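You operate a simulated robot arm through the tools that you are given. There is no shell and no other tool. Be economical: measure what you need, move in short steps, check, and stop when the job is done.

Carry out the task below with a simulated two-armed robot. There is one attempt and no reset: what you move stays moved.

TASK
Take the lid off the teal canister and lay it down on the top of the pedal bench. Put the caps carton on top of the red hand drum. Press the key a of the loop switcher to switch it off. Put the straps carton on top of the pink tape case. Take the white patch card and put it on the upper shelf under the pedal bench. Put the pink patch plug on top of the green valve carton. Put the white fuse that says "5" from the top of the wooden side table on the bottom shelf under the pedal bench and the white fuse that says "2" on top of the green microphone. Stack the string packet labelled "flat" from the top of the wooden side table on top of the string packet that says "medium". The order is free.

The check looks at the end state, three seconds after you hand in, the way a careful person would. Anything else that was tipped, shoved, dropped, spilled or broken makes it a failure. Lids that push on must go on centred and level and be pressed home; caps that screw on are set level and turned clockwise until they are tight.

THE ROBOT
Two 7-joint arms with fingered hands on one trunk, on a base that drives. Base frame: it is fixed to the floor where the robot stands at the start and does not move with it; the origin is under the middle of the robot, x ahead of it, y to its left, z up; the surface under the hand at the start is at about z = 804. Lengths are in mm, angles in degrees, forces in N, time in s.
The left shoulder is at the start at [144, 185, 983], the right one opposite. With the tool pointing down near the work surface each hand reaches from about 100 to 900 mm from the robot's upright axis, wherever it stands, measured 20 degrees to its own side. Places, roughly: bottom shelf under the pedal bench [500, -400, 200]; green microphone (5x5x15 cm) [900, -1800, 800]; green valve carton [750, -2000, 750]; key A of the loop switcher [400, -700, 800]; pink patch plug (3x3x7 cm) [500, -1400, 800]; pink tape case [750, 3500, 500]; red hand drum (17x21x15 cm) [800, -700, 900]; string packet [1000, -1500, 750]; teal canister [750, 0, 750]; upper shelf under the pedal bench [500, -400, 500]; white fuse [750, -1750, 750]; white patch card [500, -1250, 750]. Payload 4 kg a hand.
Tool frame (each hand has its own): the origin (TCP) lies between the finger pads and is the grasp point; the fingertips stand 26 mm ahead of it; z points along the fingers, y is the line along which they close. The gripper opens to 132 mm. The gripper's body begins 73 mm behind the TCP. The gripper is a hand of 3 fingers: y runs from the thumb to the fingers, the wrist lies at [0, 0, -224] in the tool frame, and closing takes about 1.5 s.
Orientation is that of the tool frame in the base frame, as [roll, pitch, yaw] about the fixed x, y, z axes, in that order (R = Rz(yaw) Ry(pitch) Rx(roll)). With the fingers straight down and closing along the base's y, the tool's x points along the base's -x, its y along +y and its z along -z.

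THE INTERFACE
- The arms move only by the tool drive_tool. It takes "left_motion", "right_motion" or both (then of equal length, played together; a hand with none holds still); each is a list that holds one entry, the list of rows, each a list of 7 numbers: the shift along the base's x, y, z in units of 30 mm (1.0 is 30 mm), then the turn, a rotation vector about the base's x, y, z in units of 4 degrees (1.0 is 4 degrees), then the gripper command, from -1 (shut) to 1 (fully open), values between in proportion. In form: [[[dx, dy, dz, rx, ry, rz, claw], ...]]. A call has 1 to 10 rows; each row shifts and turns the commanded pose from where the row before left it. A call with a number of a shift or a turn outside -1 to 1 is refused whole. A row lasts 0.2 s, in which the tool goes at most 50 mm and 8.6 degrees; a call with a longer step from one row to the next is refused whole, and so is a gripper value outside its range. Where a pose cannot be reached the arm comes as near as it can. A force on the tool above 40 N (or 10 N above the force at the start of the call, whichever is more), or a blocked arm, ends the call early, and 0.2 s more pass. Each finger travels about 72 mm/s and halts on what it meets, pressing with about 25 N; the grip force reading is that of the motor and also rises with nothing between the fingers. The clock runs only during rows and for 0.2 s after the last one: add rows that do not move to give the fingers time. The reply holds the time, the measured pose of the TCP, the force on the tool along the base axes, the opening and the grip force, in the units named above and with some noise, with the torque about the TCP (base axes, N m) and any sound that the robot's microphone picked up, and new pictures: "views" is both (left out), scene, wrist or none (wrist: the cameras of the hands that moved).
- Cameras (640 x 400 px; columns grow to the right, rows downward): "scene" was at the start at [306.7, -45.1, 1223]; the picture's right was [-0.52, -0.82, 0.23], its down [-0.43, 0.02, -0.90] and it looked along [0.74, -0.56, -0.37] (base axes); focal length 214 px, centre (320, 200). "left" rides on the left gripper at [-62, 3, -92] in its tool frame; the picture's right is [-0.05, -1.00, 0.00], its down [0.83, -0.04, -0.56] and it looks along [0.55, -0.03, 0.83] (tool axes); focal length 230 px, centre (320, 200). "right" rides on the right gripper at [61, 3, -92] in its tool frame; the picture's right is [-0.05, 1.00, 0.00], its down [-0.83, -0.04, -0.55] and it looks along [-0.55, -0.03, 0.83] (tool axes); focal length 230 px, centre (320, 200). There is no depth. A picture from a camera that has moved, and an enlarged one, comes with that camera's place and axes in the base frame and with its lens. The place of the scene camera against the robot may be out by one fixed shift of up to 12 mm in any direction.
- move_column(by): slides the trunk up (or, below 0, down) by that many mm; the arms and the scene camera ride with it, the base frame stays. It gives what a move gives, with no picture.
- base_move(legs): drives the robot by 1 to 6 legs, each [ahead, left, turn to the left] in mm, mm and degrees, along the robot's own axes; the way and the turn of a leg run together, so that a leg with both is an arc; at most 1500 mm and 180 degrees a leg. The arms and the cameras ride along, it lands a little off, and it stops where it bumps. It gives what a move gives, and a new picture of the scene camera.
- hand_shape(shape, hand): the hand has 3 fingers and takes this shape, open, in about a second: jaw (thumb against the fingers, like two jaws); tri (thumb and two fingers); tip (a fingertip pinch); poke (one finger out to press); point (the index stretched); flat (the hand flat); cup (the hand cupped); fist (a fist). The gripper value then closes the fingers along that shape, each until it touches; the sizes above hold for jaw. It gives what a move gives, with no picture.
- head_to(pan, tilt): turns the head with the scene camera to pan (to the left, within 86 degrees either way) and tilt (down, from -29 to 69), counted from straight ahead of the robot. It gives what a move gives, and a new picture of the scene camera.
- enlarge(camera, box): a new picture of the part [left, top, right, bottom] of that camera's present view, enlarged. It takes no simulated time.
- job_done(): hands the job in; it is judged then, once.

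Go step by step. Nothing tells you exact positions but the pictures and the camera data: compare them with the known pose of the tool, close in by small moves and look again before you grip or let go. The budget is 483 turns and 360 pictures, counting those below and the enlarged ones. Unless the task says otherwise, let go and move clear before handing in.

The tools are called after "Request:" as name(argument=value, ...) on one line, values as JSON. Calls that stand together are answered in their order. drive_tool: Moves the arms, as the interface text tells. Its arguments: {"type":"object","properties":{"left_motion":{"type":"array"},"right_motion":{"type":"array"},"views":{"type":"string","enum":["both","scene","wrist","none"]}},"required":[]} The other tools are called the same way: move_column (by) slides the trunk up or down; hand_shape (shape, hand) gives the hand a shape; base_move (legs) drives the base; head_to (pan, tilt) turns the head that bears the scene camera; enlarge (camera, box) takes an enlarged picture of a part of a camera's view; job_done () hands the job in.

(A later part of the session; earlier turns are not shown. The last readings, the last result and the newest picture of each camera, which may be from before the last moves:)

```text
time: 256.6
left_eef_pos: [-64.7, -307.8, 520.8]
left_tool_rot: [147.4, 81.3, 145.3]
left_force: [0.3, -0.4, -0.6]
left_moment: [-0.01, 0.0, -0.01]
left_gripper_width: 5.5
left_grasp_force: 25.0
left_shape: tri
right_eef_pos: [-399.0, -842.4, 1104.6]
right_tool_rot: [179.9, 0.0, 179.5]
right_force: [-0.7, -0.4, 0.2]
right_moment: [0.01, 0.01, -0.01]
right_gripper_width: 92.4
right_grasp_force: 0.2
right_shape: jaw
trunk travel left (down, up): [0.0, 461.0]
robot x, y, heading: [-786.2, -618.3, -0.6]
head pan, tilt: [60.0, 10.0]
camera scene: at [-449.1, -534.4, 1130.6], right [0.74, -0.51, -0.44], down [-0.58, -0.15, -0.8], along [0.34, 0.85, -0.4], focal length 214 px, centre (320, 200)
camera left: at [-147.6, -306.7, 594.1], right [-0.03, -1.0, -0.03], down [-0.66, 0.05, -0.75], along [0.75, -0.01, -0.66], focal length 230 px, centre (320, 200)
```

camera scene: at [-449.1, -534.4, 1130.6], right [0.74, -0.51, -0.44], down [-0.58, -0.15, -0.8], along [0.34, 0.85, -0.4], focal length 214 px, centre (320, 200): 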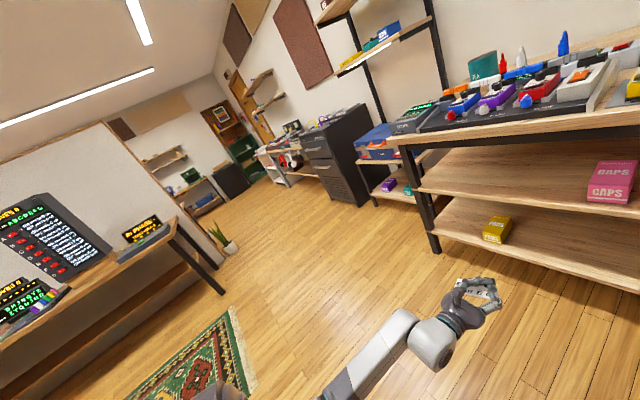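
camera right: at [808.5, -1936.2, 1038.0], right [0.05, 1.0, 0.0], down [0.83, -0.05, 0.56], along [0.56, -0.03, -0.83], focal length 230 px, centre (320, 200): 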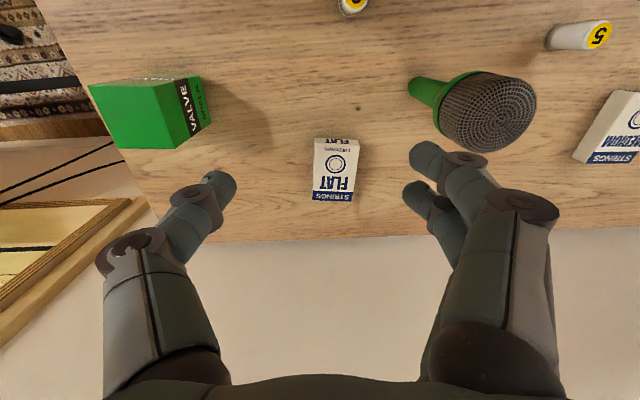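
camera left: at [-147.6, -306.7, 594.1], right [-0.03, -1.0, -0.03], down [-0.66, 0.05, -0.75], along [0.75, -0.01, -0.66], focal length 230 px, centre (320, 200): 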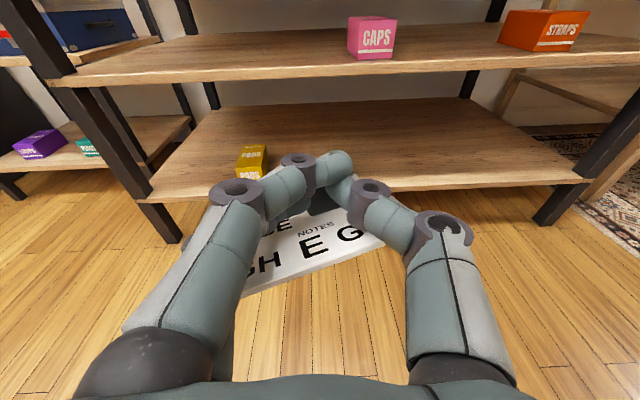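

The hand is nearly horizontal at z 521 with the card flat. Shelf edges: upper about x 341, z 504; lower about z 218. I raise a little, then drive sideways and forward towards the free spot between CAPS and STRAPS.

Request:
drive_tool(left_motion=[[[0, 0, 0.75, 0, 0, 0, -1], [0, 0, 0.75, 0, 0, 0, -1]]], views="none")

Request:
base_move(legs=[[0, -267, 0], [330, 0, 0]])

Request:
drive_tool(left_motion=[[[0, 0, 0.1, 0, 0, 0, -1]]], views="wrist")

```text
time: 257.2
left_eef_pos: [-63.8, -308.3, 564.9]
left_tool_rot: [147.7, 81.1, 145.6]
left_force: [-0.5, -0.4, -0.5]
left_moment: [-0.01, 0.0, -0.04]
left_gripper_width: 5.8
left_grasp_force: 25.0
left_shape: tri
right_eef_pos: [-399.9, -842.6, 1105.2]
right_tool_rot: [-180.0, 0.1, 179.5]
right_force: [-0.5, 0.3, -0.5]
right_moment: [-0.01, -0.04, 0.0]
right_gripper_width: 92.7
right_grasp_force: 0.1
right_shape: jaw
trunk travel left (down, up): [0.0, 461.0]
robot x, y, heading: [-784.1, -619.4, -0.3]
head pan, tilt: [60.0, 10.0]
```

```text
time: 260.9
left_eef_pos: [264.9, -587.3, 565.7]
left_tool_rot: [147.9, 81.1, 145.6]
left_force: [-0.4, -0.1, -0.4]
left_moment: [0.0, 0.02, -0.03]
left_gripper_width: 5.4
left_grasp_force: 25.5
left_shape: tri
right_eef_pos: [-73.4, -1119.9, 1104.7]
right_tool_rot: [180.0, 0.0, 179.4]
right_force: [0.7, 0.1, -0.9]
right_moment: [-0.01, 0.01, 0.01]
right_gripper_width: 92.8
right_grasp_force: 0.0
right_shape: jaw
trunk travel left (down, up): [0.0, 461.0]
robot x, y, heading: [-459.5, -892.3, -0.4]
head pan, tilt: [60.0, 10.0]
camera scene: at [-120.8, -811.3, 1130.5], right [0.74, -0.51, -0.44], down [-0.58, -0.14, -0.8], along [0.34, 0.85, -0.4], focal length 214 px, centre (320, 200)
```

scene: 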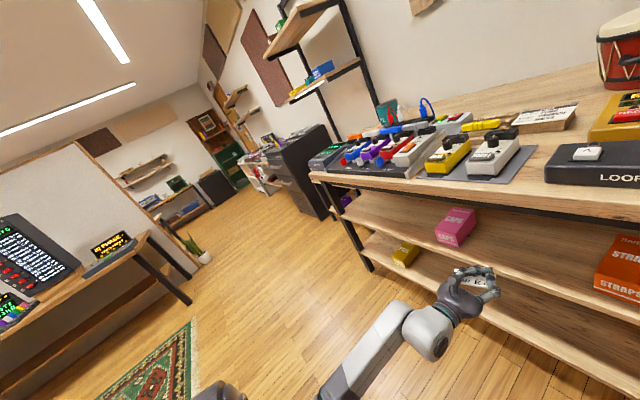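

```text
time: 261.4
left_eef_pos: [265.0, -586.2, 567.9]
left_tool_rot: [147.9, 81.1, 145.6]
left_force: [-0.2, -0.4, -0.4]
left_moment: [0.03, 0.0, -0.05]
left_gripper_width: 5.6
left_grasp_force: 25.5
left_shape: tri
right_eef_pos: [-74.8, -1120.5, 1105.0]
right_tool_rot: [-180.0, 0.1, 179.3]
right_force: [0.5, 0.5, 0.6]
right_moment: [0.0, 0.02, 0.02]
right_gripper_width: 92.5
right_grasp_force: 0.0
right_shape: jaw
trunk travel left (down, up): [0.0, 461.0]
robot x, y, heading: [-457.6, -893.5, -0.8]
head pan, tilt: [60.0, 10.0]
camera left: at [181.2, -585.1, 641.0], right [-0.04, -1.0, -0.03], down [-0.66, 0.05, -0.75], along [0.75, -0.01, -0.66], focal length 230 px, centre (320, 200)
```

left: 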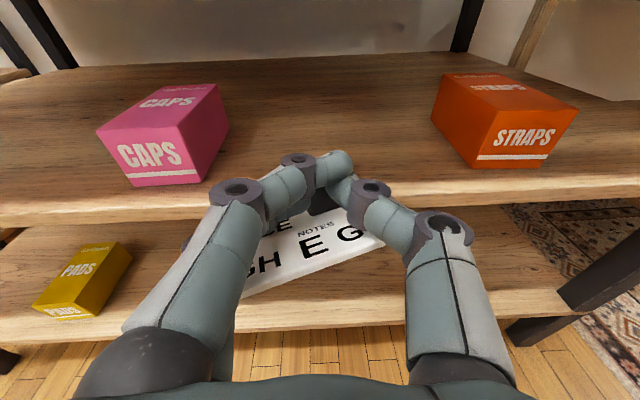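

Clear space between CAPS and STRAPS. I drive forward 150 mm to bring the card over the shelf.

Request:
base_move(legs=[[150, 0, 0]])

Request:
drive_tool(left_motion=[[[0, 0, -0.3, 0, 0, 0, -1], [0, 0, -0.3, 0, 0, 0, -1]]], views="wrist")

Request:
head_to(pan=70, tilt=35)

```text
time: 262.7
left_eef_pos: [415.3, -587.3, 567.6]
left_tool_rot: [148.0, 81.1, 145.7]
left_force: [-0.7, -0.4, -1.2]
left_moment: [-0.02, -0.02, -0.01]
left_gripper_width: 5.7
left_grasp_force: 25.3
left_shape: tri
right_eef_pos: [77.4, -1121.5, 1106.4]
right_tool_rot: [-180.0, -0.1, 179.3]
right_force: [1.1, 0.7, 0.5]
right_moment: [0.0, 0.02, 0.02]
right_gripper_width: 92.9
right_grasp_force: 0.0
right_shape: jaw
trunk travel left (down, up): [0.0, 461.0]
robot x, y, heading: [-306.5, -894.1, -0.8]
head pan, tilt: [60.0, 10.0]
camera scene: at [29.4, -812.6, 1130.3], right [0.74, -0.51, -0.44], down [-0.58, -0.14, -0.8], along [0.34, 0.85, -0.4], focal length 214 px, centre (320, 200)
```

scene: 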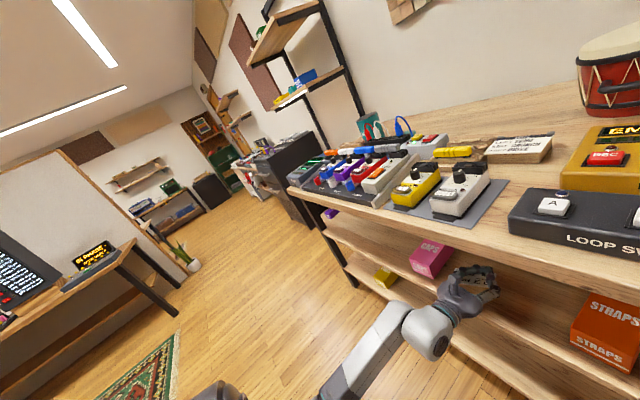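

```text
time: 263.3
left_eef_pos: [414.3, -588.0, 549.1]
left_tool_rot: [147.9, 81.0, 145.6]
left_force: [-0.2, 0.5, 0.1]
left_moment: [0.01, -0.01, 0.0]
left_gripper_width: 5.5
left_grasp_force: 24.7
left_shape: tri
right_eef_pos: [76.2, -1120.6, 1104.8]
right_tool_rot: [180.0, 0.0, 179.4]
right_force: [0.2, -0.1, 0.4]
right_moment: [0.02, 0.04, -0.01]
right_gripper_width: 92.5
right_grasp_force: 0.0
right_shape: jaw
trunk travel left (down, up): [0.0, 461.0]
robot x, y, heading: [-309.8, -895.9, -0.5]
head pan, tilt: [60.0, 10.0]
camera left: at [331.1, -586.3, 621.8], right [-0.04, -1.0, -0.03], down [-0.66, 0.05, -0.75], along [0.75, -0.01, -0.66], focal length 230 px, centre (320, 200)
```

left: 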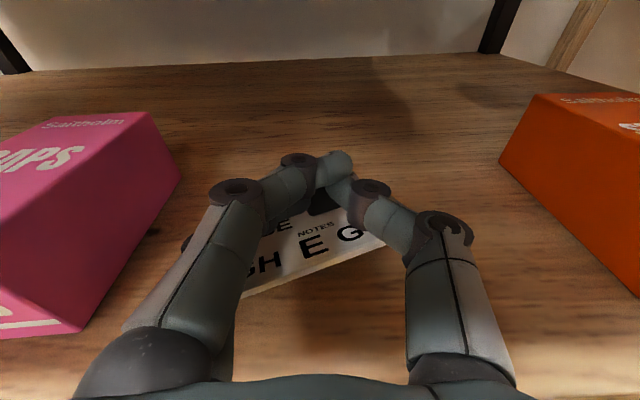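

```text
time: 264.2
left_eef_pos: [414.3, -586.9, 549.7]
left_tool_rot: [148.0, 81.1, 145.6]
left_force: [0.4, -0.5, -1.3]
left_moment: [-0.01, -0.03, -0.01]
left_gripper_width: 6.0
left_grasp_force: 25.1
left_shape: tri
right_eef_pos: [76.6, -1120.4, 1104.9]
right_tool_rot: [-180.0, 0.0, 179.4]
right_force: [-0.5, -0.1, 0.2]
right_moment: [-0.02, 0.02, -0.01]
right_gripper_width: 92.5
right_grasp_force: 0.0
right_shape: jaw
trunk travel left (down, up): [0.0, 461.0]
robot x, y, heading: [-306.9, -896.1, -0.8]
head pan, tilt: [70.0, 35.0]
camera scene: at [-6.3, -810.0, 1104.7], right [0.8, -0.35, -0.48], down [-0.59, -0.53, -0.6], along [-0.05, 0.77, -0.64], focal length 214 px, centre (320, 200)
```

scene: 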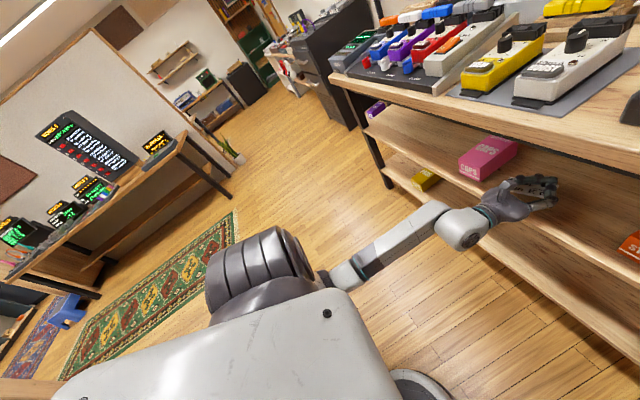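

Request:
drive_tool(left_motion=[[[0, 0, -0.15, 0, 0, 0, -1], [0, 0, -0.15, 0, 0, 0, -1], [0, 0, -0.1, 0, 0, 0, -1]]], views="none")

Request:
drive_tool(left_motion=[[[0, 0, -0.1, 0, 0, 0, -1], [0, 0, -0.1, 0, 0, 0, -1]]], views="wrist")

```text
time: 265.0
left_eef_pos: [413.8, -588.0, 537.8]
left_tool_rot: [147.7, 81.1, 145.4]
left_force: [-0.8, -0.2, 1.3]
left_moment: [0.03, 0.02, 0.0]
left_gripper_width: 5.6
left_grasp_force: 24.6
left_shape: tri
right_eef_pos: [77.4, -1121.1, 1105.0]
right_tool_rot: [180.0, -0.1, 179.5]
right_force: [-0.4, -0.5, -0.4]
right_moment: [-0.02, 0.0, -0.01]
right_gripper_width: 92.6
right_grasp_force: 0.1
right_shape: jaw
trunk travel left (down, up): [0.0, 461.0]
robot x, y, heading: [-310.9, -894.6, -0.8]
head pan, tilt: [70.0, 35.0]
```

```text
time: 265.6
left_eef_pos: [414.1, -588.5, 531.5]
left_tool_rot: [148.1, 81.1, 145.7]
left_force: [0.1, -0.7, 0.2]
left_moment: [0.01, 0.0, 0.01]
left_gripper_width: 1.9
left_grasp_force: 24.9
left_shape: tri
right_eef_pos: [76.8, -1120.0, 1106.4]
right_tool_rot: [180.0, 0.1, 179.4]
right_force: [-0.4, 0.3, 0.1]
right_moment: [0.02, 0.01, -0.04]
right_gripper_width: 93.1
right_grasp_force: 0.0
right_shape: jaw
trunk travel left (down, up): [0.0, 461.0]
robot x, y, heading: [-308.1, -896.3, -0.6]
head pan, tilt: [70.0, 35.0]
camera left: at [331.2, -586.1, 604.4], right [-0.04, -1.0, -0.03], down [-0.66, 0.05, -0.75], along [0.75, -0.01, -0.66], focal length 230 px, centre (320, 200)
```

left: 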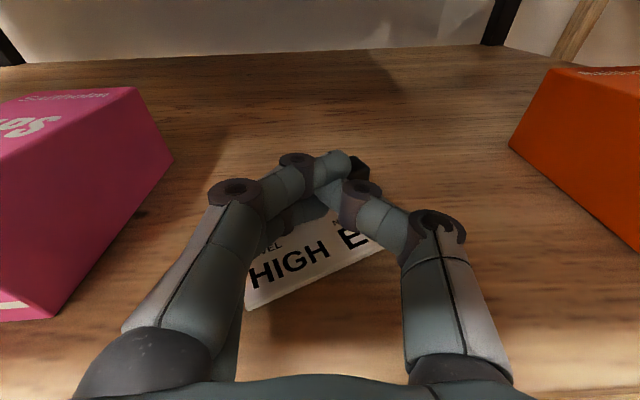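

The card has settled onto the shelf and rotated out of the grip. I open and look.

Request:
drive_tool(left_motion=[[[0, 0, 0.05, 0, 0, 0, -0.9], [0, 0, 0.1, 0, 0, 0, -0.7], [0, 0, 0.2, 0, 0, 0, -0.5], [0, 0, 0.3, 0, 0, 0, -0.3]]], views="wrist")

```text
time: 266.6
left_eef_pos: [414.0, -586.2, 552.1]
left_tool_rot: [147.6, 81.2, 145.4]
left_force: [0.1, 0.6, 0.3]
left_moment: [0.0, -0.01, 0.02]
left_gripper_width: 45.4
left_grasp_force: 0.0
left_shape: tri
right_eef_pos: [77.0, -1120.8, 1105.5]
right_tool_rot: [-180.0, 0.1, 179.4]
right_force: [0.0, -0.5, -0.2]
right_moment: [-0.02, -0.03, -0.01]
right_gripper_width: 92.8
right_grasp_force: 0.1
right_shape: jaw
trunk travel left (down, up): [0.0, 461.0]
robot x, y, heading: [-305.3, -894.9, -0.5]
head pan, tilt: [70.0, 35.0]
camera left: at [330.7, -586.1, 625.1], right [-0.04, -1.0, -0.03], down [-0.66, 0.05, -0.75], along [0.75, -0.01, -0.66], focal length 230 px, centre (320, 200)
```

left: 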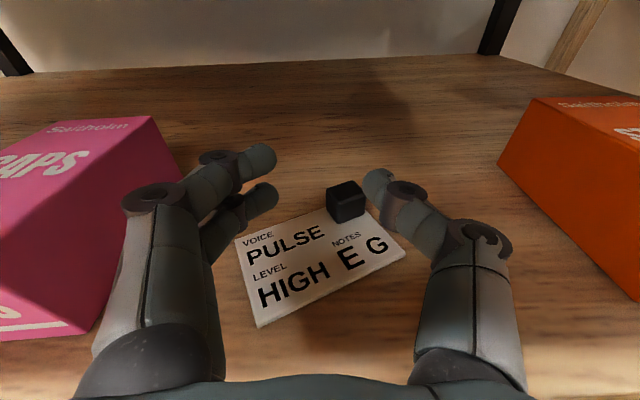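

The white card lies flat on the upper shelf. Next, CAPS is right beside: I back out and line up with it.

Request:
drive_tool(left_motion=[[[0, 0, 0.5, 0, 0, 0, 0], [0, 0, 0, 0, 0, 0, 0.3]]], views="none")

Request:
base_move(legs=[[-230, 0, 0], [0, 153, 0]])

Request:
drive_tool(left_motion=[[[0, 0, -0.7, 0, 0, 0, 0.7], [0, 0, -0.7, 0, 0, 0, 0.7]]], views="wrist")

```text
time: 267.2
left_eef_pos: [413.9, -588.5, 567.1]
left_tool_rot: [147.9, 81.1, 145.7]
left_force: [0.0, 1.2, 0.0]
left_moment: [0.03, 0.02, 0.03]
left_gripper_width: 85.2
left_grasp_force: 0.1
left_shape: tri
right_eef_pos: [77.3, -1122.4, 1105.7]
right_tool_rot: [180.0, 0.0, 179.4]
right_force: [-1.1, 0.1, 1.0]
right_moment: [0.02, 0.04, -0.03]
right_gripper_width: 92.8
right_grasp_force: 0.0
right_shape: jaw
trunk travel left (down, up): [0.0, 461.0]
robot x, y, heading: [-307.1, -893.6, -0.6]
head pan, tilt: [70.0, 35.0]
```

```text
time: 269.9
left_eef_pos: [185.8, -423.0, 567.3]
left_tool_rot: [148.2, 81.1, 146.5]
left_force: [0.1, 0.5, 0.2]
left_moment: [0.0, -0.03, 0.01]
left_gripper_width: 85.1
left_grasp_force: 0.0
left_shape: tri
right_eef_pos: [-145.7, -958.5, 1105.7]
right_tool_rot: [-179.9, 0.0, -180.0]
right_force: [0.5, -0.3, -0.7]
right_moment: [-0.06, 0.0, 0.02]
right_gripper_width: 92.6
right_grasp_force: 0.1
right_shape: jaw
trunk travel left (down, up): [0.0, 461.0]
robot x, y, heading: [-531.7, -738.4, 0.1]
head pan, tilt: [70.0, 35.0]
camera scene: at [-231.7, -648.8, 1104.6], right [0.81, -0.34, -0.48], down [-0.59, -0.54, -0.6], along [-0.05, 0.77, -0.64], focal length 214 px, centre (320, 200)
```

scene: 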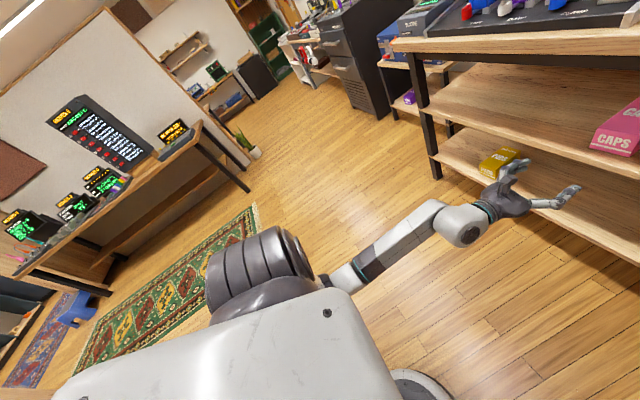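

```text
time: 270.5
left_eef_pos: [187.2, -422.5, 524.7]
left_tool_rot: [147.8, 81.3, 146.3]
left_force: [0.7, -0.1, -0.2]
left_moment: [-0.04, -0.01, 0.03]
left_gripper_width: 111.8
left_grasp_force: 0.0
left_shape: tri
right_eef_pos: [-145.4, -960.9, 1105.0]
right_tool_rot: [-180.0, 0.0, 180.0]
right_force: [-0.5, 0.0, 0.2]
right_moment: [-0.01, 0.03, 0.04]
right_gripper_width: 92.6
right_grasp_force: 0.1
right_shape: jaw
trunk travel left (down, up): [0.0, 461.0]
robot x, y, heading: [-532.0, -735.4, 0.1]
head pan, tilt: [70.0, 35.0]
camera left: at [103.4, -422.6, 596.7], right [-0.03, -1.0, -0.03], down [-0.66, 0.04, -0.75], along [0.75, 0.0, -0.66], focal length 230 px, centre (320, 200)
```

left: 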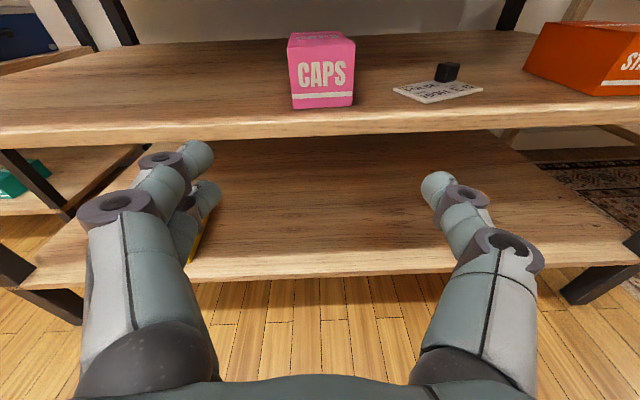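

CAPS is centred ahead. I raise the hand to z 541 and drive forward so the fingers straddle it.

Request:
drive_tool(left_motion=[[[0, -0.08, 0.55, 0, 0, 0, 0.6]]], views="none")

Request:
base_move(legs=[[130, 0, 0]])

Request:
drive_tool(left_motion=[[[0, 0, 0.01, 0, 0, 0, 0.6]]], views="wrist")

```text
time: 270.9
left_eef_pos: [186.8, -426.2, 540.4]
left_tool_rot: [148.0, 81.2, 146.3]
left_force: [-0.2, 0.0, -0.3]
left_moment: [-0.04, 0.0, 0.0]
left_gripper_width: 105.7
left_grasp_force: 0.0
left_shape: tri
right_eef_pos: [-144.9, -960.4, 1105.6]
right_tool_rot: [180.0, 0.1, -180.0]
right_force: [-0.4, 0.0, -0.2]
right_moment: [0.0, -0.02, 0.0]
right_gripper_width: 92.6
right_grasp_force: 0.0
right_shape: jaw
trunk travel left (down, up): [0.0, 461.0]
robot x, y, heading: [-531.3, -738.3, -0.1]
head pan, tilt: [70.0, 35.0]
```

```text
time: 272.2
left_eef_pos: [316.1, -425.5, 539.6]
left_tool_rot: [148.2, 81.1, 146.4]
left_force: [-0.4, 0.0, -0.9]
left_moment: [-0.01, -0.06, 0.0]
left_gripper_width: 105.7
left_grasp_force: 0.0
left_shape: tri
right_eef_pos: [-14.6, -959.3, 1104.3]
right_tool_rot: [-179.9, -0.1, -180.0]
right_force: [1.5, 0.0, -1.4]
right_moment: [0.01, -0.01, 0.05]
right_gripper_width: 92.9
right_grasp_force: 0.1
right_shape: jaw
trunk travel left (down, up): [0.0, 461.0]
robot x, y, heading: [-405.4, -738.3, -0.1]
head pan, tilt: [70.0, 35.0]
camera scene: at [-100.5, -649.9, 1104.3], right [0.81, -0.34, -0.48], down [-0.59, -0.54, -0.6], along [-0.05, 0.77, -0.64], focal length 214 px, centre (320, 200)
```

scene: 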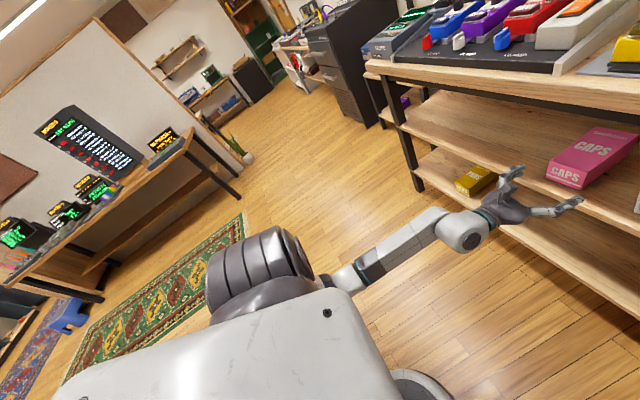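

```text
time: 272.6
left_eef_pos: [315.9, -426.0, 540.4]
left_tool_rot: [147.8, 81.0, 146.1]
left_force: [-1.5, -0.2, -0.6]
left_moment: [0.03, 0.06, 0.0]
left_gripper_width: 105.7
left_grasp_force: 0.1
left_shape: tri
right_eef_pos: [-14.8, -959.9, 1105.2]
right_tool_rot: [179.9, 0.1, -179.9]
right_force: [-0.2, -0.1, -0.3]
right_moment: [0.02, -0.03, 0.0]
right_gripper_width: 92.7
right_grasp_force: 0.1
right_shape: jaw
trunk travel left (down, up): [0.0, 461.0]
robot x, y, heading: [-402.3, -738.5, 0.1]
head pan, tilt: [70.0, 35.0]
camera left: at [231.9, -425.3, 613.8], right [-0.03, -1.0, -0.03], down [-0.66, 0.04, -0.75], along [0.75, 0.0, -0.66], focal length 230 px, centre (320, 200)
```

left: 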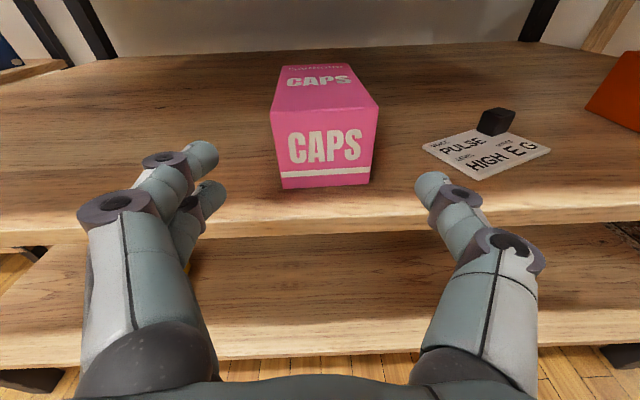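

Request:
drive_tool(left_motion=[[[0.7, -0.07, 0, 0, 0, 0.45, 0.5], [0.7, -0.07, 0, 0, 0, 0.45, 0.5], [0.7, 0, 0, 0, 0, 0, 0.5], [0.7, 0, 0, 0, 0, 0, 0.5]]], views="wrist")

```text
time: 273.6
left_eef_pos: [401.1, -429.4, 537.8]
left_tool_rot: [148.2, 81.2, 150.0]
left_force: [-0.5, -0.3, -0.5]
left_moment: [-0.01, 0.03, -0.02]
left_gripper_width: 99.1
left_grasp_force: 0.2
left_shape: tri
right_eef_pos: [-16.7, -960.4, 1104.6]
right_tool_rot: [-180.0, 0.0, 180.0]
right_force: [-0.6, 0.6, 0.4]
right_moment: [0.0, 0.0, 0.02]
right_gripper_width: 92.7
right_grasp_force: 0.0
right_shape: jaw
trunk travel left (down, up): [0.0, 461.0]
robot x, y, heading: [-405.1, -739.3, -0.1]
head pan, tilt: [70.0, 35.0]
camera left: at [316.7, -434.7, 612.0], right [0.04, -1.0, -0.03], down [-0.66, 0.0, -0.75], along [0.75, 0.05, -0.66], focal length 230 px, centre (320, 200)
```

left: 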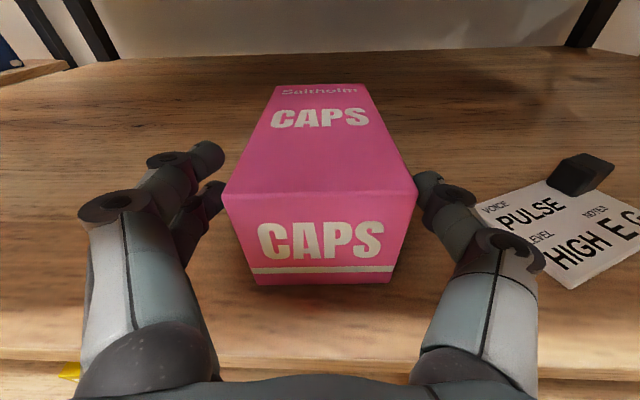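

Well centred around the carton. I close.

Request:
drive_tool(left_motion=[[[0.2, 0, 0, 0, 0, 0, 0.3], [0, 0, 0, 0, 0, 0, 0], [0, 0, 0, 0, 0, 0, -0.5], [0, 0, 0, 0, 0, 0, -1], [0, 0, 0, 0, 0, 0, -1], [0, 0, 0, 0, 0, 0, -1]]], views="none")

Request:
drive_tool(left_motion=[[[0, 0, 0.3, 0, 0, 0, -1], [0, 0, 0.5, 0, 0, 0, -1]]], views="wrist")

```text
time: 275.0
left_eef_pos: [405.3, -429.4, 539.5]
left_tool_rot: [147.9, 81.0, 149.8]
left_force: [1.3, -0.6, -0.4]
left_moment: [-0.11, 0.03, 0.04]
left_gripper_width: 63.8
left_grasp_force: 25.3
left_shape: tri
right_eef_pos: [-15.8, -960.1, 1104.9]
right_tool_rot: [-180.0, -0.1, -179.9]
right_force: [0.2, -0.5, -0.8]
right_moment: [-0.03, 0.03, -0.01]
right_gripper_width: 92.8
right_grasp_force: 0.1
right_shape: jaw
trunk travel left (down, up): [0.0, 461.0]
robot x, y, heading: [-399.1, -739.5, -0.1]
head pan, tilt: [70.0, 35.0]
```

```text
time: 275.6
left_eef_pos: [406.4, -429.4, 564.2]
left_tool_rot: [147.7, 81.1, 149.7]
left_force: [-0.7, -1.2, -2.4]
left_moment: [-0.01, 0.1, 0.02]
left_gripper_width: 64.2
left_grasp_force: 24.9
left_shape: tri
right_eef_pos: [-14.7, -959.8, 1105.5]
right_tool_rot: [179.9, 0.0, -180.0]
right_force: [0.1, -0.2, 0.5]
right_moment: [0.03, -0.02, 0.03]
right_gripper_width: 92.4
right_grasp_force: 0.0
right_shape: jaw
trunk travel left (down, up): [0.0, 461.0]
robot x, y, heading: [-404.3, -744.0, -0.1]
head pan, tilt: [70.0, 35.0]
camera left: at [322.9, -435.0, 637.8], right [0.03, -1.0, -0.03], down [-0.66, 0.0, -0.75], along [0.75, 0.05, -0.66], focal length 230 px, centre (320, 200)
```

left: 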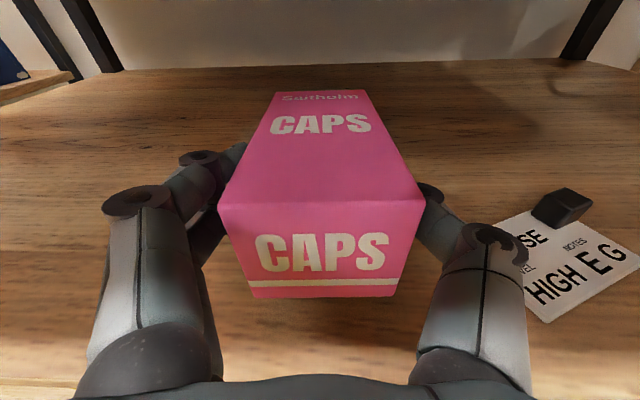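

Carton gripped and light. I back out of the shelf, then raise it with the arm in the open.

Request:
base_move(legs=[[-330, 0, 0]])

Request:
move_column(by=54)

Request:
drive_tool(left_motion=[[[0, -0.3, 0.9, 0, 0, 0, -1], [0, -0.3, 0.9, 0, 0, 0, -1], [0, -0.3, 0.9, 0, 0, 0, -1], [0, -0.3, 0.9, 0, 0, 0, -1], [0, -0.3, 0.9, 0, 0, 0, -1], [0, -0.3, 0.9, 0, 0, 0, -1], [0, -0.3, 0.9, 0, 0, 0, -1], [0, -0.3, 0.9, 0, 0, 0, -1], [0, -0.3, 0.9, 0, 0, 0, -1], [0, -0.3, 0.9, 0, 0, 0, -1]]], views="scene")

```text
time: 277.8
left_eef_pos: [76.3, -428.0, 566.1]
left_tool_rot: [147.8, 81.2, 149.9]
left_force: [-0.7, -0.1, -1.7]
left_moment: [0.02, 0.07, 0.05]
left_gripper_width: 64.2
left_grasp_force: 25.7
left_shape: tri
right_eef_pos: [-344.4, -959.8, 1106.0]
right_tool_rot: [-180.0, -0.1, -179.9]
right_force: [0.8, -0.2, 0.2]
right_moment: [0.02, -0.02, -0.01]
right_gripper_width: 92.7
right_grasp_force: 0.0
right_shape: jaw
trunk travel left (down, up): [0.0, 461.0]
robot x, y, heading: [-730.5, -740.0, 0.3]
head pan, tilt: [70.0, 35.0]
camera scene: at [-431.5, -649.4, 1104.8], right [0.81, -0.34, -0.48], down [-0.59, -0.54, -0.6], along [-0.06, 0.77, -0.64], focal length 214 px, centre (320, 200)
```

scene: 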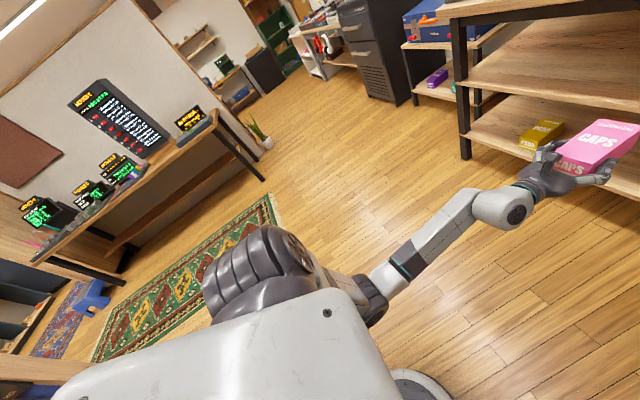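

```text
time: 278.7
left_eef_pos: [75.8, -428.0, 617.1]
left_tool_rot: [148.6, 80.9, 150.9]
left_force: [-0.1, 0.5, -2.4]
left_moment: [0.01, 0.06, -0.03]
left_gripper_width: 64.1
left_grasp_force: 25.0
left_shape: tri
right_eef_pos: [-341.7, -959.7, 1158.1]
right_tool_rot: [-180.0, -0.1, -179.9]
right_force: [0.3, -0.4, -0.5]
right_moment: [0.02, 0.01, -0.01]
right_gripper_width: 92.8
right_grasp_force: 0.1
right_shape: jaw
trunk travel left (down, up): [-54.0, 407.0]
robot x, y, heading: [-730.4, -740.2, 0.2]
head pan, tilt: [70.0, 35.0]
```

```text
time: 280.9
left_eef_pos: [69.1, -451.2, 849.8]
left_tool_rot: [129.4, 79.5, 131.7]
left_force: [0.5, -0.4, -2.2]
left_moment: [-0.01, 0.1, -0.02]
left_gripper_width: 64.0
left_grasp_force: 24.8
left_shape: tri
left hand out of reach, approached as far as the arm can: row 8, 9, 10
right_eef_pos: [-343.6, -959.8, 1158.1]
right_tool_rot: [-180.0, 0.0, -179.9]
right_force: [0.2, -0.8, -0.3]
right_moment: [0.01, 0.0, -0.02]
right_gripper_width: 92.9
right_grasp_force: 0.2
right_shape: jaw
trunk travel left (down, up): [-54.0, 407.0]
robot x, y, heading: [-731.3, -740.0, 0.2]
head pan, tilt: [70.0, 35.0]
camera scene: at [-487.1, -649.9, 1192.8], right [0.86, -0.34, -0.38], down [-0.51, -0.54, -0.67], along [0.02, 0.77, -0.64], focal length 214 px, centre (320, 200)
```

scene: 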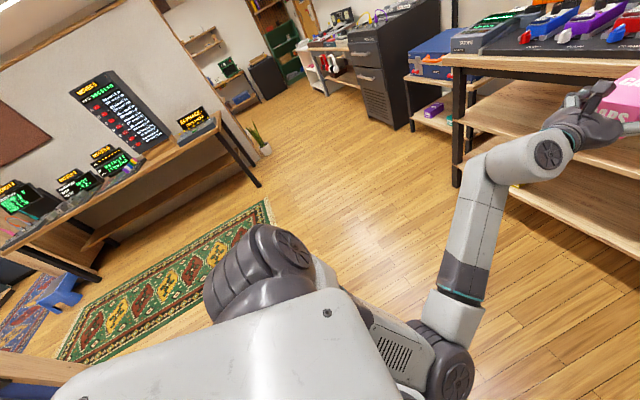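

The elbow is in an underhand posture; I reduce the pitch while raising so that the arm flips back overhand.

Request:
drive_tool(left_motion=[[[0, 0, 0, 0, 1, 0, -1], [0, 0, 0, 0, 1, 0, -1], [0, 0, 0, 0, 1, 0, -1], [0, 0, 0, 0, 1, 0, -1], [0, 0, 0, 0, 1, 0, -1], [0, 0, 0.3, 0, 1, 0, -1], [0, 0, 0.3, 0, 1, 0, -1], [0, 0, 0.3, 0, 1, 0, -1], [0, 0, 0.3, 0, 1, 0, -1], [0, 0, 0.3, 0, 1, 0, -1]]], views="none")

Request:
drive_tool(left_motion=[[[0, 0, 0.7, 0, 1, 0, -1], [0, 0, 0.7, 0, 1, 0, -1], [0, 0, 0.7, 0, 1, 0, -1], [0, 0, 0.7, 0, 1, 0, -1], [0, 0, 0.7, 0, 0, 0, -1], [0, 0, 0.7, 0, 0, 0, -1]]], views="both")

```text
time: 283.1
left_eef_pos: [61.7, -428.3, 859.5]
left_tool_rot: [170.5, 63.7, 170.1]
left_force: [0.3, -0.6, -2.7]
left_moment: [-0.01, 0.09, 0.04]
left_gripper_width: 63.7
left_grasp_force: 25.1
left_shape: tri
left hand out of reach, approached as far as the arm can: row 1, 2, 3, 4, 5, 6, 7
right_eef_pos: [-343.8, -960.7, 1159.1]
right_tool_rot: [179.9, 0.0, -179.8]
right_force: [-0.5, 0.8, -0.1]
right_moment: [0.01, 0.01, -0.05]
right_gripper_width: 92.6
right_grasp_force: 0.2
right_shape: jaw
trunk travel left (down, up): [-54.0, 407.0]
robot x, y, heading: [-731.1, -742.5, 0.3]
head pan, tilt: [70.0, 35.0]
```

```text
time: 284.5
left_eef_pos: [60.8, -425.8, 987.4]
left_tool_rot: [174.5, 48.0, 173.5]
left_force: [-0.1, -0.1, -2.1]
left_moment: [-0.01, 0.07, -0.02]
left_gripper_width: 63.8
left_grasp_force: 25.2
left_shape: tri
right_eef_pos: [-343.7, -959.3, 1159.0]
right_tool_rot: [180.0, 0.0, -179.8]
right_force: [0.0, -1.0, 0.3]
right_moment: [-0.02, -0.04, 0.01]
right_gripper_width: 92.7
right_grasp_force: 0.1
right_shape: jaw
trunk travel left (down, up): [-54.0, 407.0]
robot x, y, heading: [-734.9, -739.6, 0.2]
head pan, tilt: [70.0, 35.0]
camera scene: at [-487.4, -649.9, 1192.9], right [0.86, -0.34, -0.38], down [-0.51, -0.54, -0.67], along [0.02, 0.77, -0.64], focal length 214 px, centre (320, 200)
camera left: at [34.5, -427.9, 1094.5], right [-0.01, -1.0, -0.03], down [-0.97, 0.01, -0.25], along [0.25, 0.02, -0.97], focal length 230 px, centre (320, 200)
```

scene: 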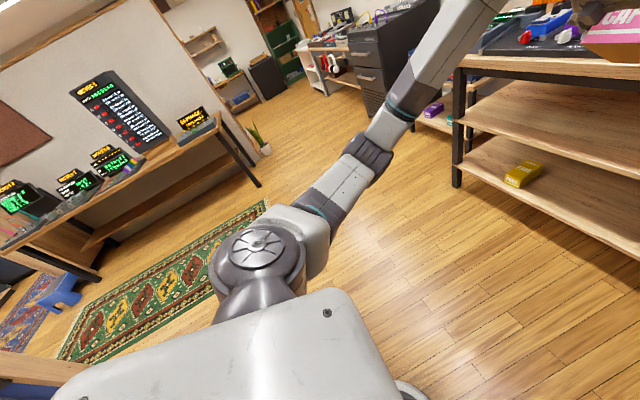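
left: 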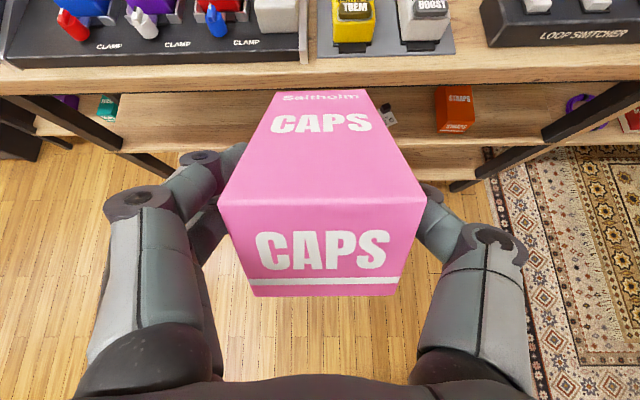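

Overhand again. I pitch the carton back to level here and raise a little more.

Request:
drive_tool(left_motion=[[[0, 0, 0.5, 0, -1, 0, -1], [0, 0, 0.5, 0, -1, 0, -1], [0, 0, 0.5, 0, -1, 0, -1], [0, 0, 0.3, 0, -1, 0, -1], [0, 0, 0, 0, -1, 0, -1], [0, 0, 0, 0, -1, 0, -1], [0, 0, 0, 0, -1, 0, -1], [0, 0, 0, 0, -1, 0, -1]]], views="both")

```text
time: 286.3
left_eef_pos: [62.0, -426.3, 1042.3]
left_tool_rot: [155.5, 79.3, 155.9]
left_force: [-0.1, -0.5, -1.5]
left_moment: [-0.01, 0.08, -0.04]
left_gripper_width: 63.7
left_grasp_force: 25.1
left_shape: tri
right_eef_pos: [-343.4, -958.7, 1159.2]
right_tool_rot: [180.0, 0.0, -179.8]
right_force: [-0.5, -0.3, 0.1]
right_moment: [-0.01, 0.01, 0.04]
right_gripper_width: 92.6
right_grasp_force: 0.0
right_shape: jaw
trunk travel left (down, up): [-54.0, 407.0]
robot x, y, heading: [-731.1, -740.9, -0.1]
head pan, tilt: [70.0, 35.0]
camera scene: at [-486.9, -649.5, 1192.7], right [0.86, -0.34, -0.38], down [-0.51, -0.54, -0.67], along [0.02, 0.77, -0.64], focal length 214 px, centre (320, 200)
camera left: at [-18.6, -428.8, 1117.4], right [0.01, -1.0, -0.03], down [-0.69, 0.01, -0.73], along [0.73, 0.02, -0.69], focal length 230 px, centre (320, 200)
```

scene: 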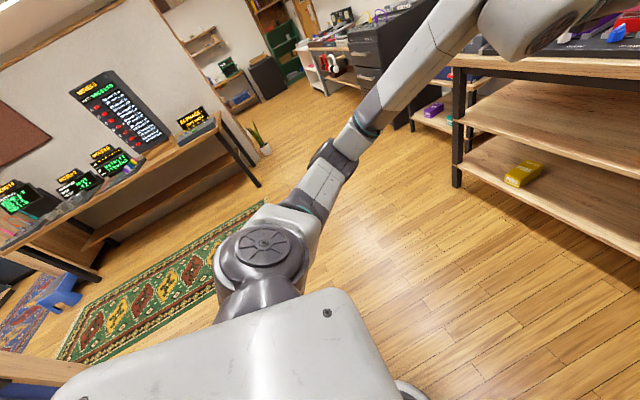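
left: 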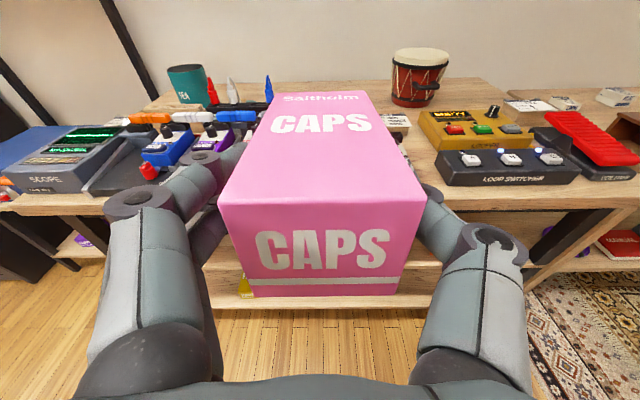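

I drive right and forward, stopping short of the drum for a look.

Request:
base_move(legs=[[0, -300, 0], [560, 0, 0]])

Request:
head_to(pan=15, tilt=20)

Request:
drive_tool(left_motion=[[[0, 0, 0, 0, -0.4, 0, -1]]], views="wrist")

```text
time: 291.2
left_eef_pos: [614.9, -706.5, 1041.4]
left_tool_rot: [155.7, 79.2, 156.7]
left_force: [0.5, -0.7, -2.5]
left_moment: [0.0, 0.09, -0.01]
left_gripper_width: 63.8
left_grasp_force: 25.2
left_shape: tri
right_eef_pos: [218.3, -1243.7, 1157.9]
right_tool_rot: [-179.9, 0.0, -178.9]
right_force: [0.1, 0.0, 0.8]
right_moment: [0.03, 0.0, 0.01]
right_gripper_width: 92.6
right_grasp_force: 0.1
right_shape: jaw
trunk travel left (down, up): [-54.0, 407.0]
robot x, y, heading: [-170.8, -1032.9, 1.2]
head pan, tilt: [70.0, 35.0]
camera scene: at [69.7, -937.6, 1192.7], right [0.86, -0.32, -0.38], down [-0.5, -0.55, -0.67], along [0.01, 0.77, -0.64], focal length 214 px, centre (320, 200)
```

scene: 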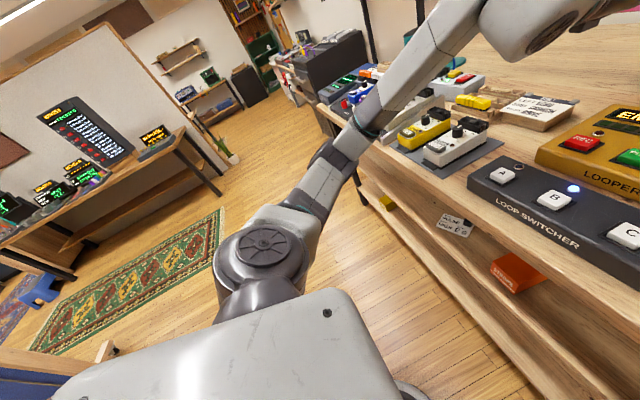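

```text
time: 292.4
left_eef_pos: [613.4, -707.4, 1042.3]
left_tool_rot: [155.7, 79.3, 156.8]
left_force: [0.2, 0.3, -2.3]
left_moment: [-0.01, 0.12, 0.01]
left_gripper_width: 63.6
left_grasp_force: 24.4
left_shape: tri
right_eef_pos: [217.3, -1244.1, 1158.6]
right_tool_rot: [-180.0, -0.1, -178.7]
right_force: [-0.5, 0.3, 0.0]
right_moment: [-0.01, 0.02, 0.06]
right_gripper_width: 92.9
right_grasp_force: 0.1
right_shape: jaw
trunk travel left (down, up): [-54.0, 407.0]
robot x, y, heading: [-172.8, -1032.8, 1.2]
head pan, tilt: [15.0, 20.0]
camera scene: at [134.8, -994.8, 1190.0], right [0.26, -0.96, -0.11], down [-0.68, -0.1, -0.72], along [0.68, 0.26, -0.68], focal length 214 px, centre (320, 200)
```

scene: 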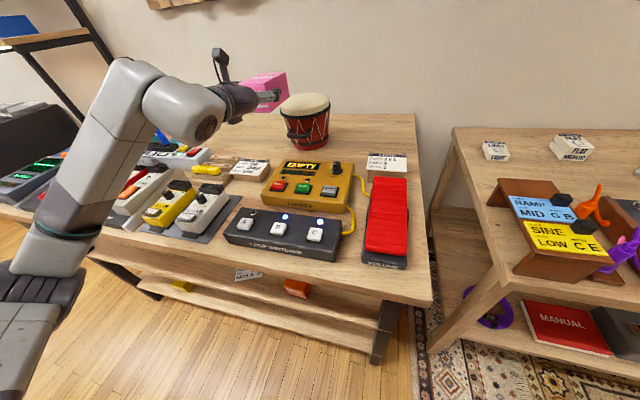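

```text
time: 292.8
left_eef_pos: [613.8, -707.1, 1041.6]
left_tool_rot: [151.8, 80.7, 153.0]
left_force: [0.1, -0.4, -2.6]
left_moment: [0.01, 0.05, -0.01]
left_gripper_width: 63.7
left_grasp_force: 25.0
left_shape: tri
right_eef_pos: [217.8, -1244.5, 1158.7]
right_tool_rot: [-180.0, 0.0, -178.8]
right_force: [-0.5, -0.6, 0.1]
right_moment: [-0.02, -0.03, -0.02]
right_gripper_width: 92.7
right_grasp_force: 0.0
right_shape: jaw
trunk travel left (down, up): [-54.0, 407.0]
robot x, y, heading: [-174.7, -1028.1, 1.1]
head pan, tilt: [15.0, 20.0]
camera left: at [531.9, -709.4, 1115.2], right [0.02, -1.0, -0.02], down [-0.67, 0.0, -0.74], along [0.74, 0.03, -0.67], focal length 230 px, centre (320, 200)
```

left: 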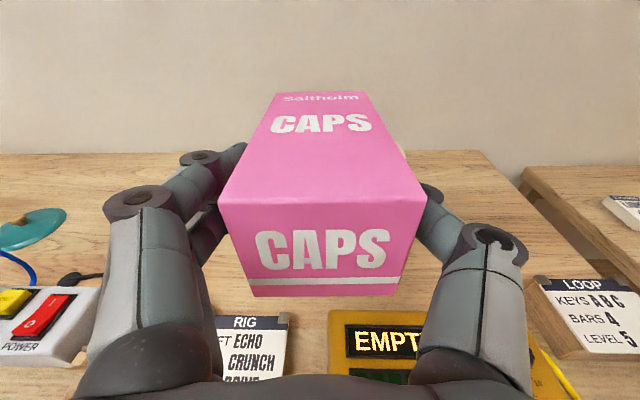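

Request:
enlarge(camera="scene", box=[210, 40, 370, 170])

Request:
head_to(pan=50, tilt=10)

```text
3.08 times, centred on (290, 105) of scene
camera zoom: at [134.9, -994.8, 1190.0], right [0.26, -0.96, -0.11], down [-0.68, -0.1, -0.72], along [0.68, 0.26, -0.68], focal length 660 px, centre (412, 492)
```

zoom: 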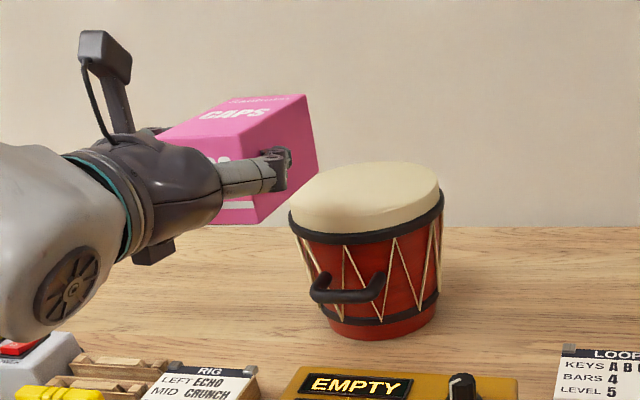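

```text
time: 293.8
left_eef_pos: [614.4, -705.1, 1042.0]
left_tool_rot: [151.7, 80.6, 153.0]
left_force: [-0.9, 0.7, -2.5]
left_moment: [0.0, 0.07, -0.01]
left_gripper_width: 63.6
left_grasp_force: 25.4
left_shape: tri
right_eef_pos: [216.9, -1244.8, 1158.6]
right_tool_rot: [180.0, 0.0, -178.8]
right_force: [-0.1, 0.0, 0.3]
right_moment: [-0.02, 0.01, -0.01]
right_gripper_width: 92.9
right_grasp_force: 0.1
right_shape: jaw
trunk travel left (down, up): [-54.0, 407.0]
robot x, y, heading: [-173.4, -1032.2, 1.2]
head pan, tilt: [50.0, 10.0]
camera scene: at [113.1, -948.3, 1217.2], right [0.71, -0.63, -0.31], down [-0.5, -0.14, -0.85], along [0.49, 0.76, -0.42], focal length 214 px, centre (320, 200)
```

scene: 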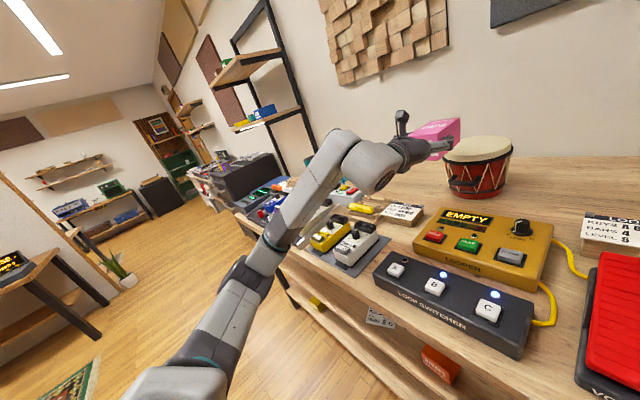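

Drum top centre is about [800, -742, 953]. I drive forward 155 mm and right 38 mm to bring the carton above it.

Request:
base_move(legs=[[155, -40, 0]])

Request:
enlarge(camera="scene", box=[350, 70, 560, 230])

Request:
head_to(pan=10, tilt=15)

Request:
enlarge(camera="scene", box=[180, 60, 380, 220])

```text
time: 295.2
left_eef_pos: [771.8, -741.6, 1040.2]
left_tool_rot: [151.6, 80.7, 153.0]
left_force: [-1.0, -0.1, -1.8]
left_moment: [0.0, 0.06, 0.01]
left_gripper_width: 63.5
left_grasp_force: 24.9
left_shape: tri
right_eef_pos: [377.6, -1281.0, 1159.3]
right_tool_rot: [-180.0, 0.0, -178.8]
right_force: [0.6, -1.0, 0.0]
right_moment: [0.03, 0.03, 0.0]
right_gripper_width: 92.8
right_grasp_force: 0.0
right_shape: jaw
trunk travel left (down, up): [-54.0, 407.0]
robot x, y, heading: [-16.6, -1068.6, 1.3]
head pan, tilt: [50.0, 10.0]
camera scene: at [271.4, -984.9, 1217.2], right [0.71, -0.63, -0.31], down [-0.5, -0.14, -0.85], along [0.49, 0.77, -0.42], focal length 214 px, centre (320, 200)
```

scene: 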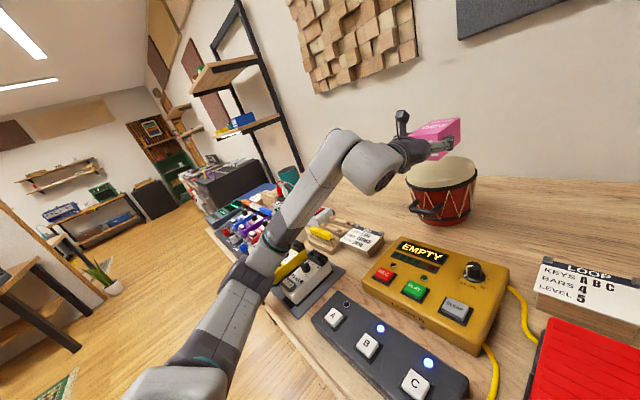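

```text
2.50 times, centred on (455, 150) of scene
camera zoom: at [271.4, -984.9, 1217.2], right [0.71, -0.63, -0.31], down [-0.5, -0.14, -0.85], along [0.49, 0.77, -0.42], focal length 536 px, centre (-18, 325)
```

zoom: 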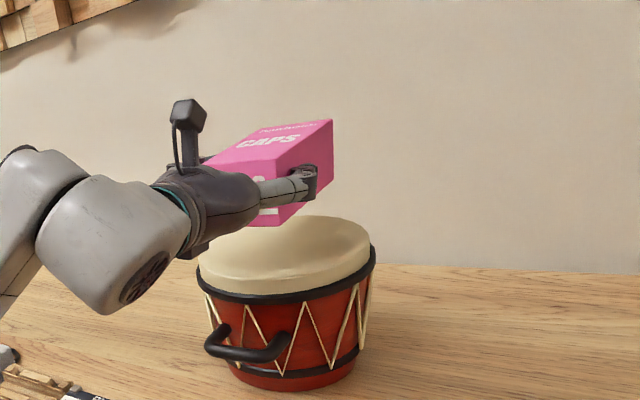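

```text
time: 296.3
left_eef_pos: [771.6, -741.8, 1041.3]
left_tool_rot: [151.8, 80.7, 153.0]
left_force: [0.0, 0.8, -1.4]
left_moment: [-0.03, 0.07, -0.05]
left_gripper_width: 63.8
left_grasp_force: 25.2
left_shape: tri
right_eef_pos: [376.0, -1280.1, 1158.8]
right_tool_rot: [-179.9, -0.1, -178.8]
right_force: [0.4, 0.4, -0.1]
right_moment: [0.01, 0.02, 0.04]
right_gripper_width: 92.6
right_grasp_force: 0.0
right_shape: jaw
trunk travel left (down, up): [-54.0, 407.0]
robot x, y, heading: [-12.6, -1066.7, 1.1]
head pan, tilt: [10.0, 15.0]
camera scene: at [298.1, -1038.8, 1196.6], right [0.18, -0.98, -0.07], down [-0.63, -0.06, -0.78], along [0.76, 0.19, -0.62], focal length 214 px, centre (320, 200)
```

scene: 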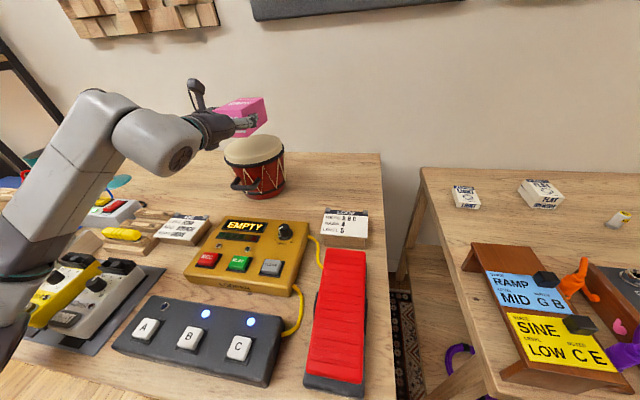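

```text
2.50 times, centred on (280, 140) of scene
camera zoom: at [298.1, -1038.8, 1196.6], right [0.18, -0.98, -0.07], down [-0.63, -0.06, -0.78], along [0.76, 0.19, -0.62], focal length 536 px, centre (420, 350)
```

zoom: 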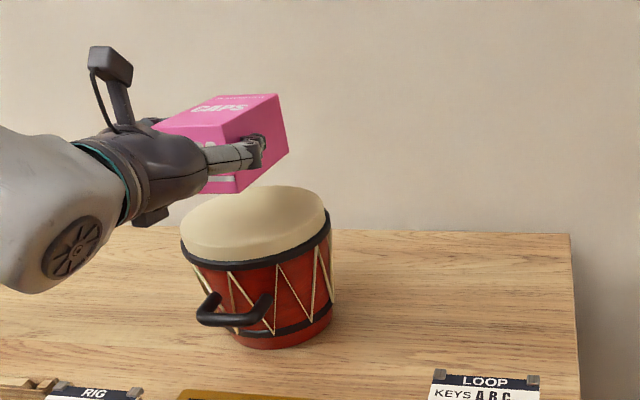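

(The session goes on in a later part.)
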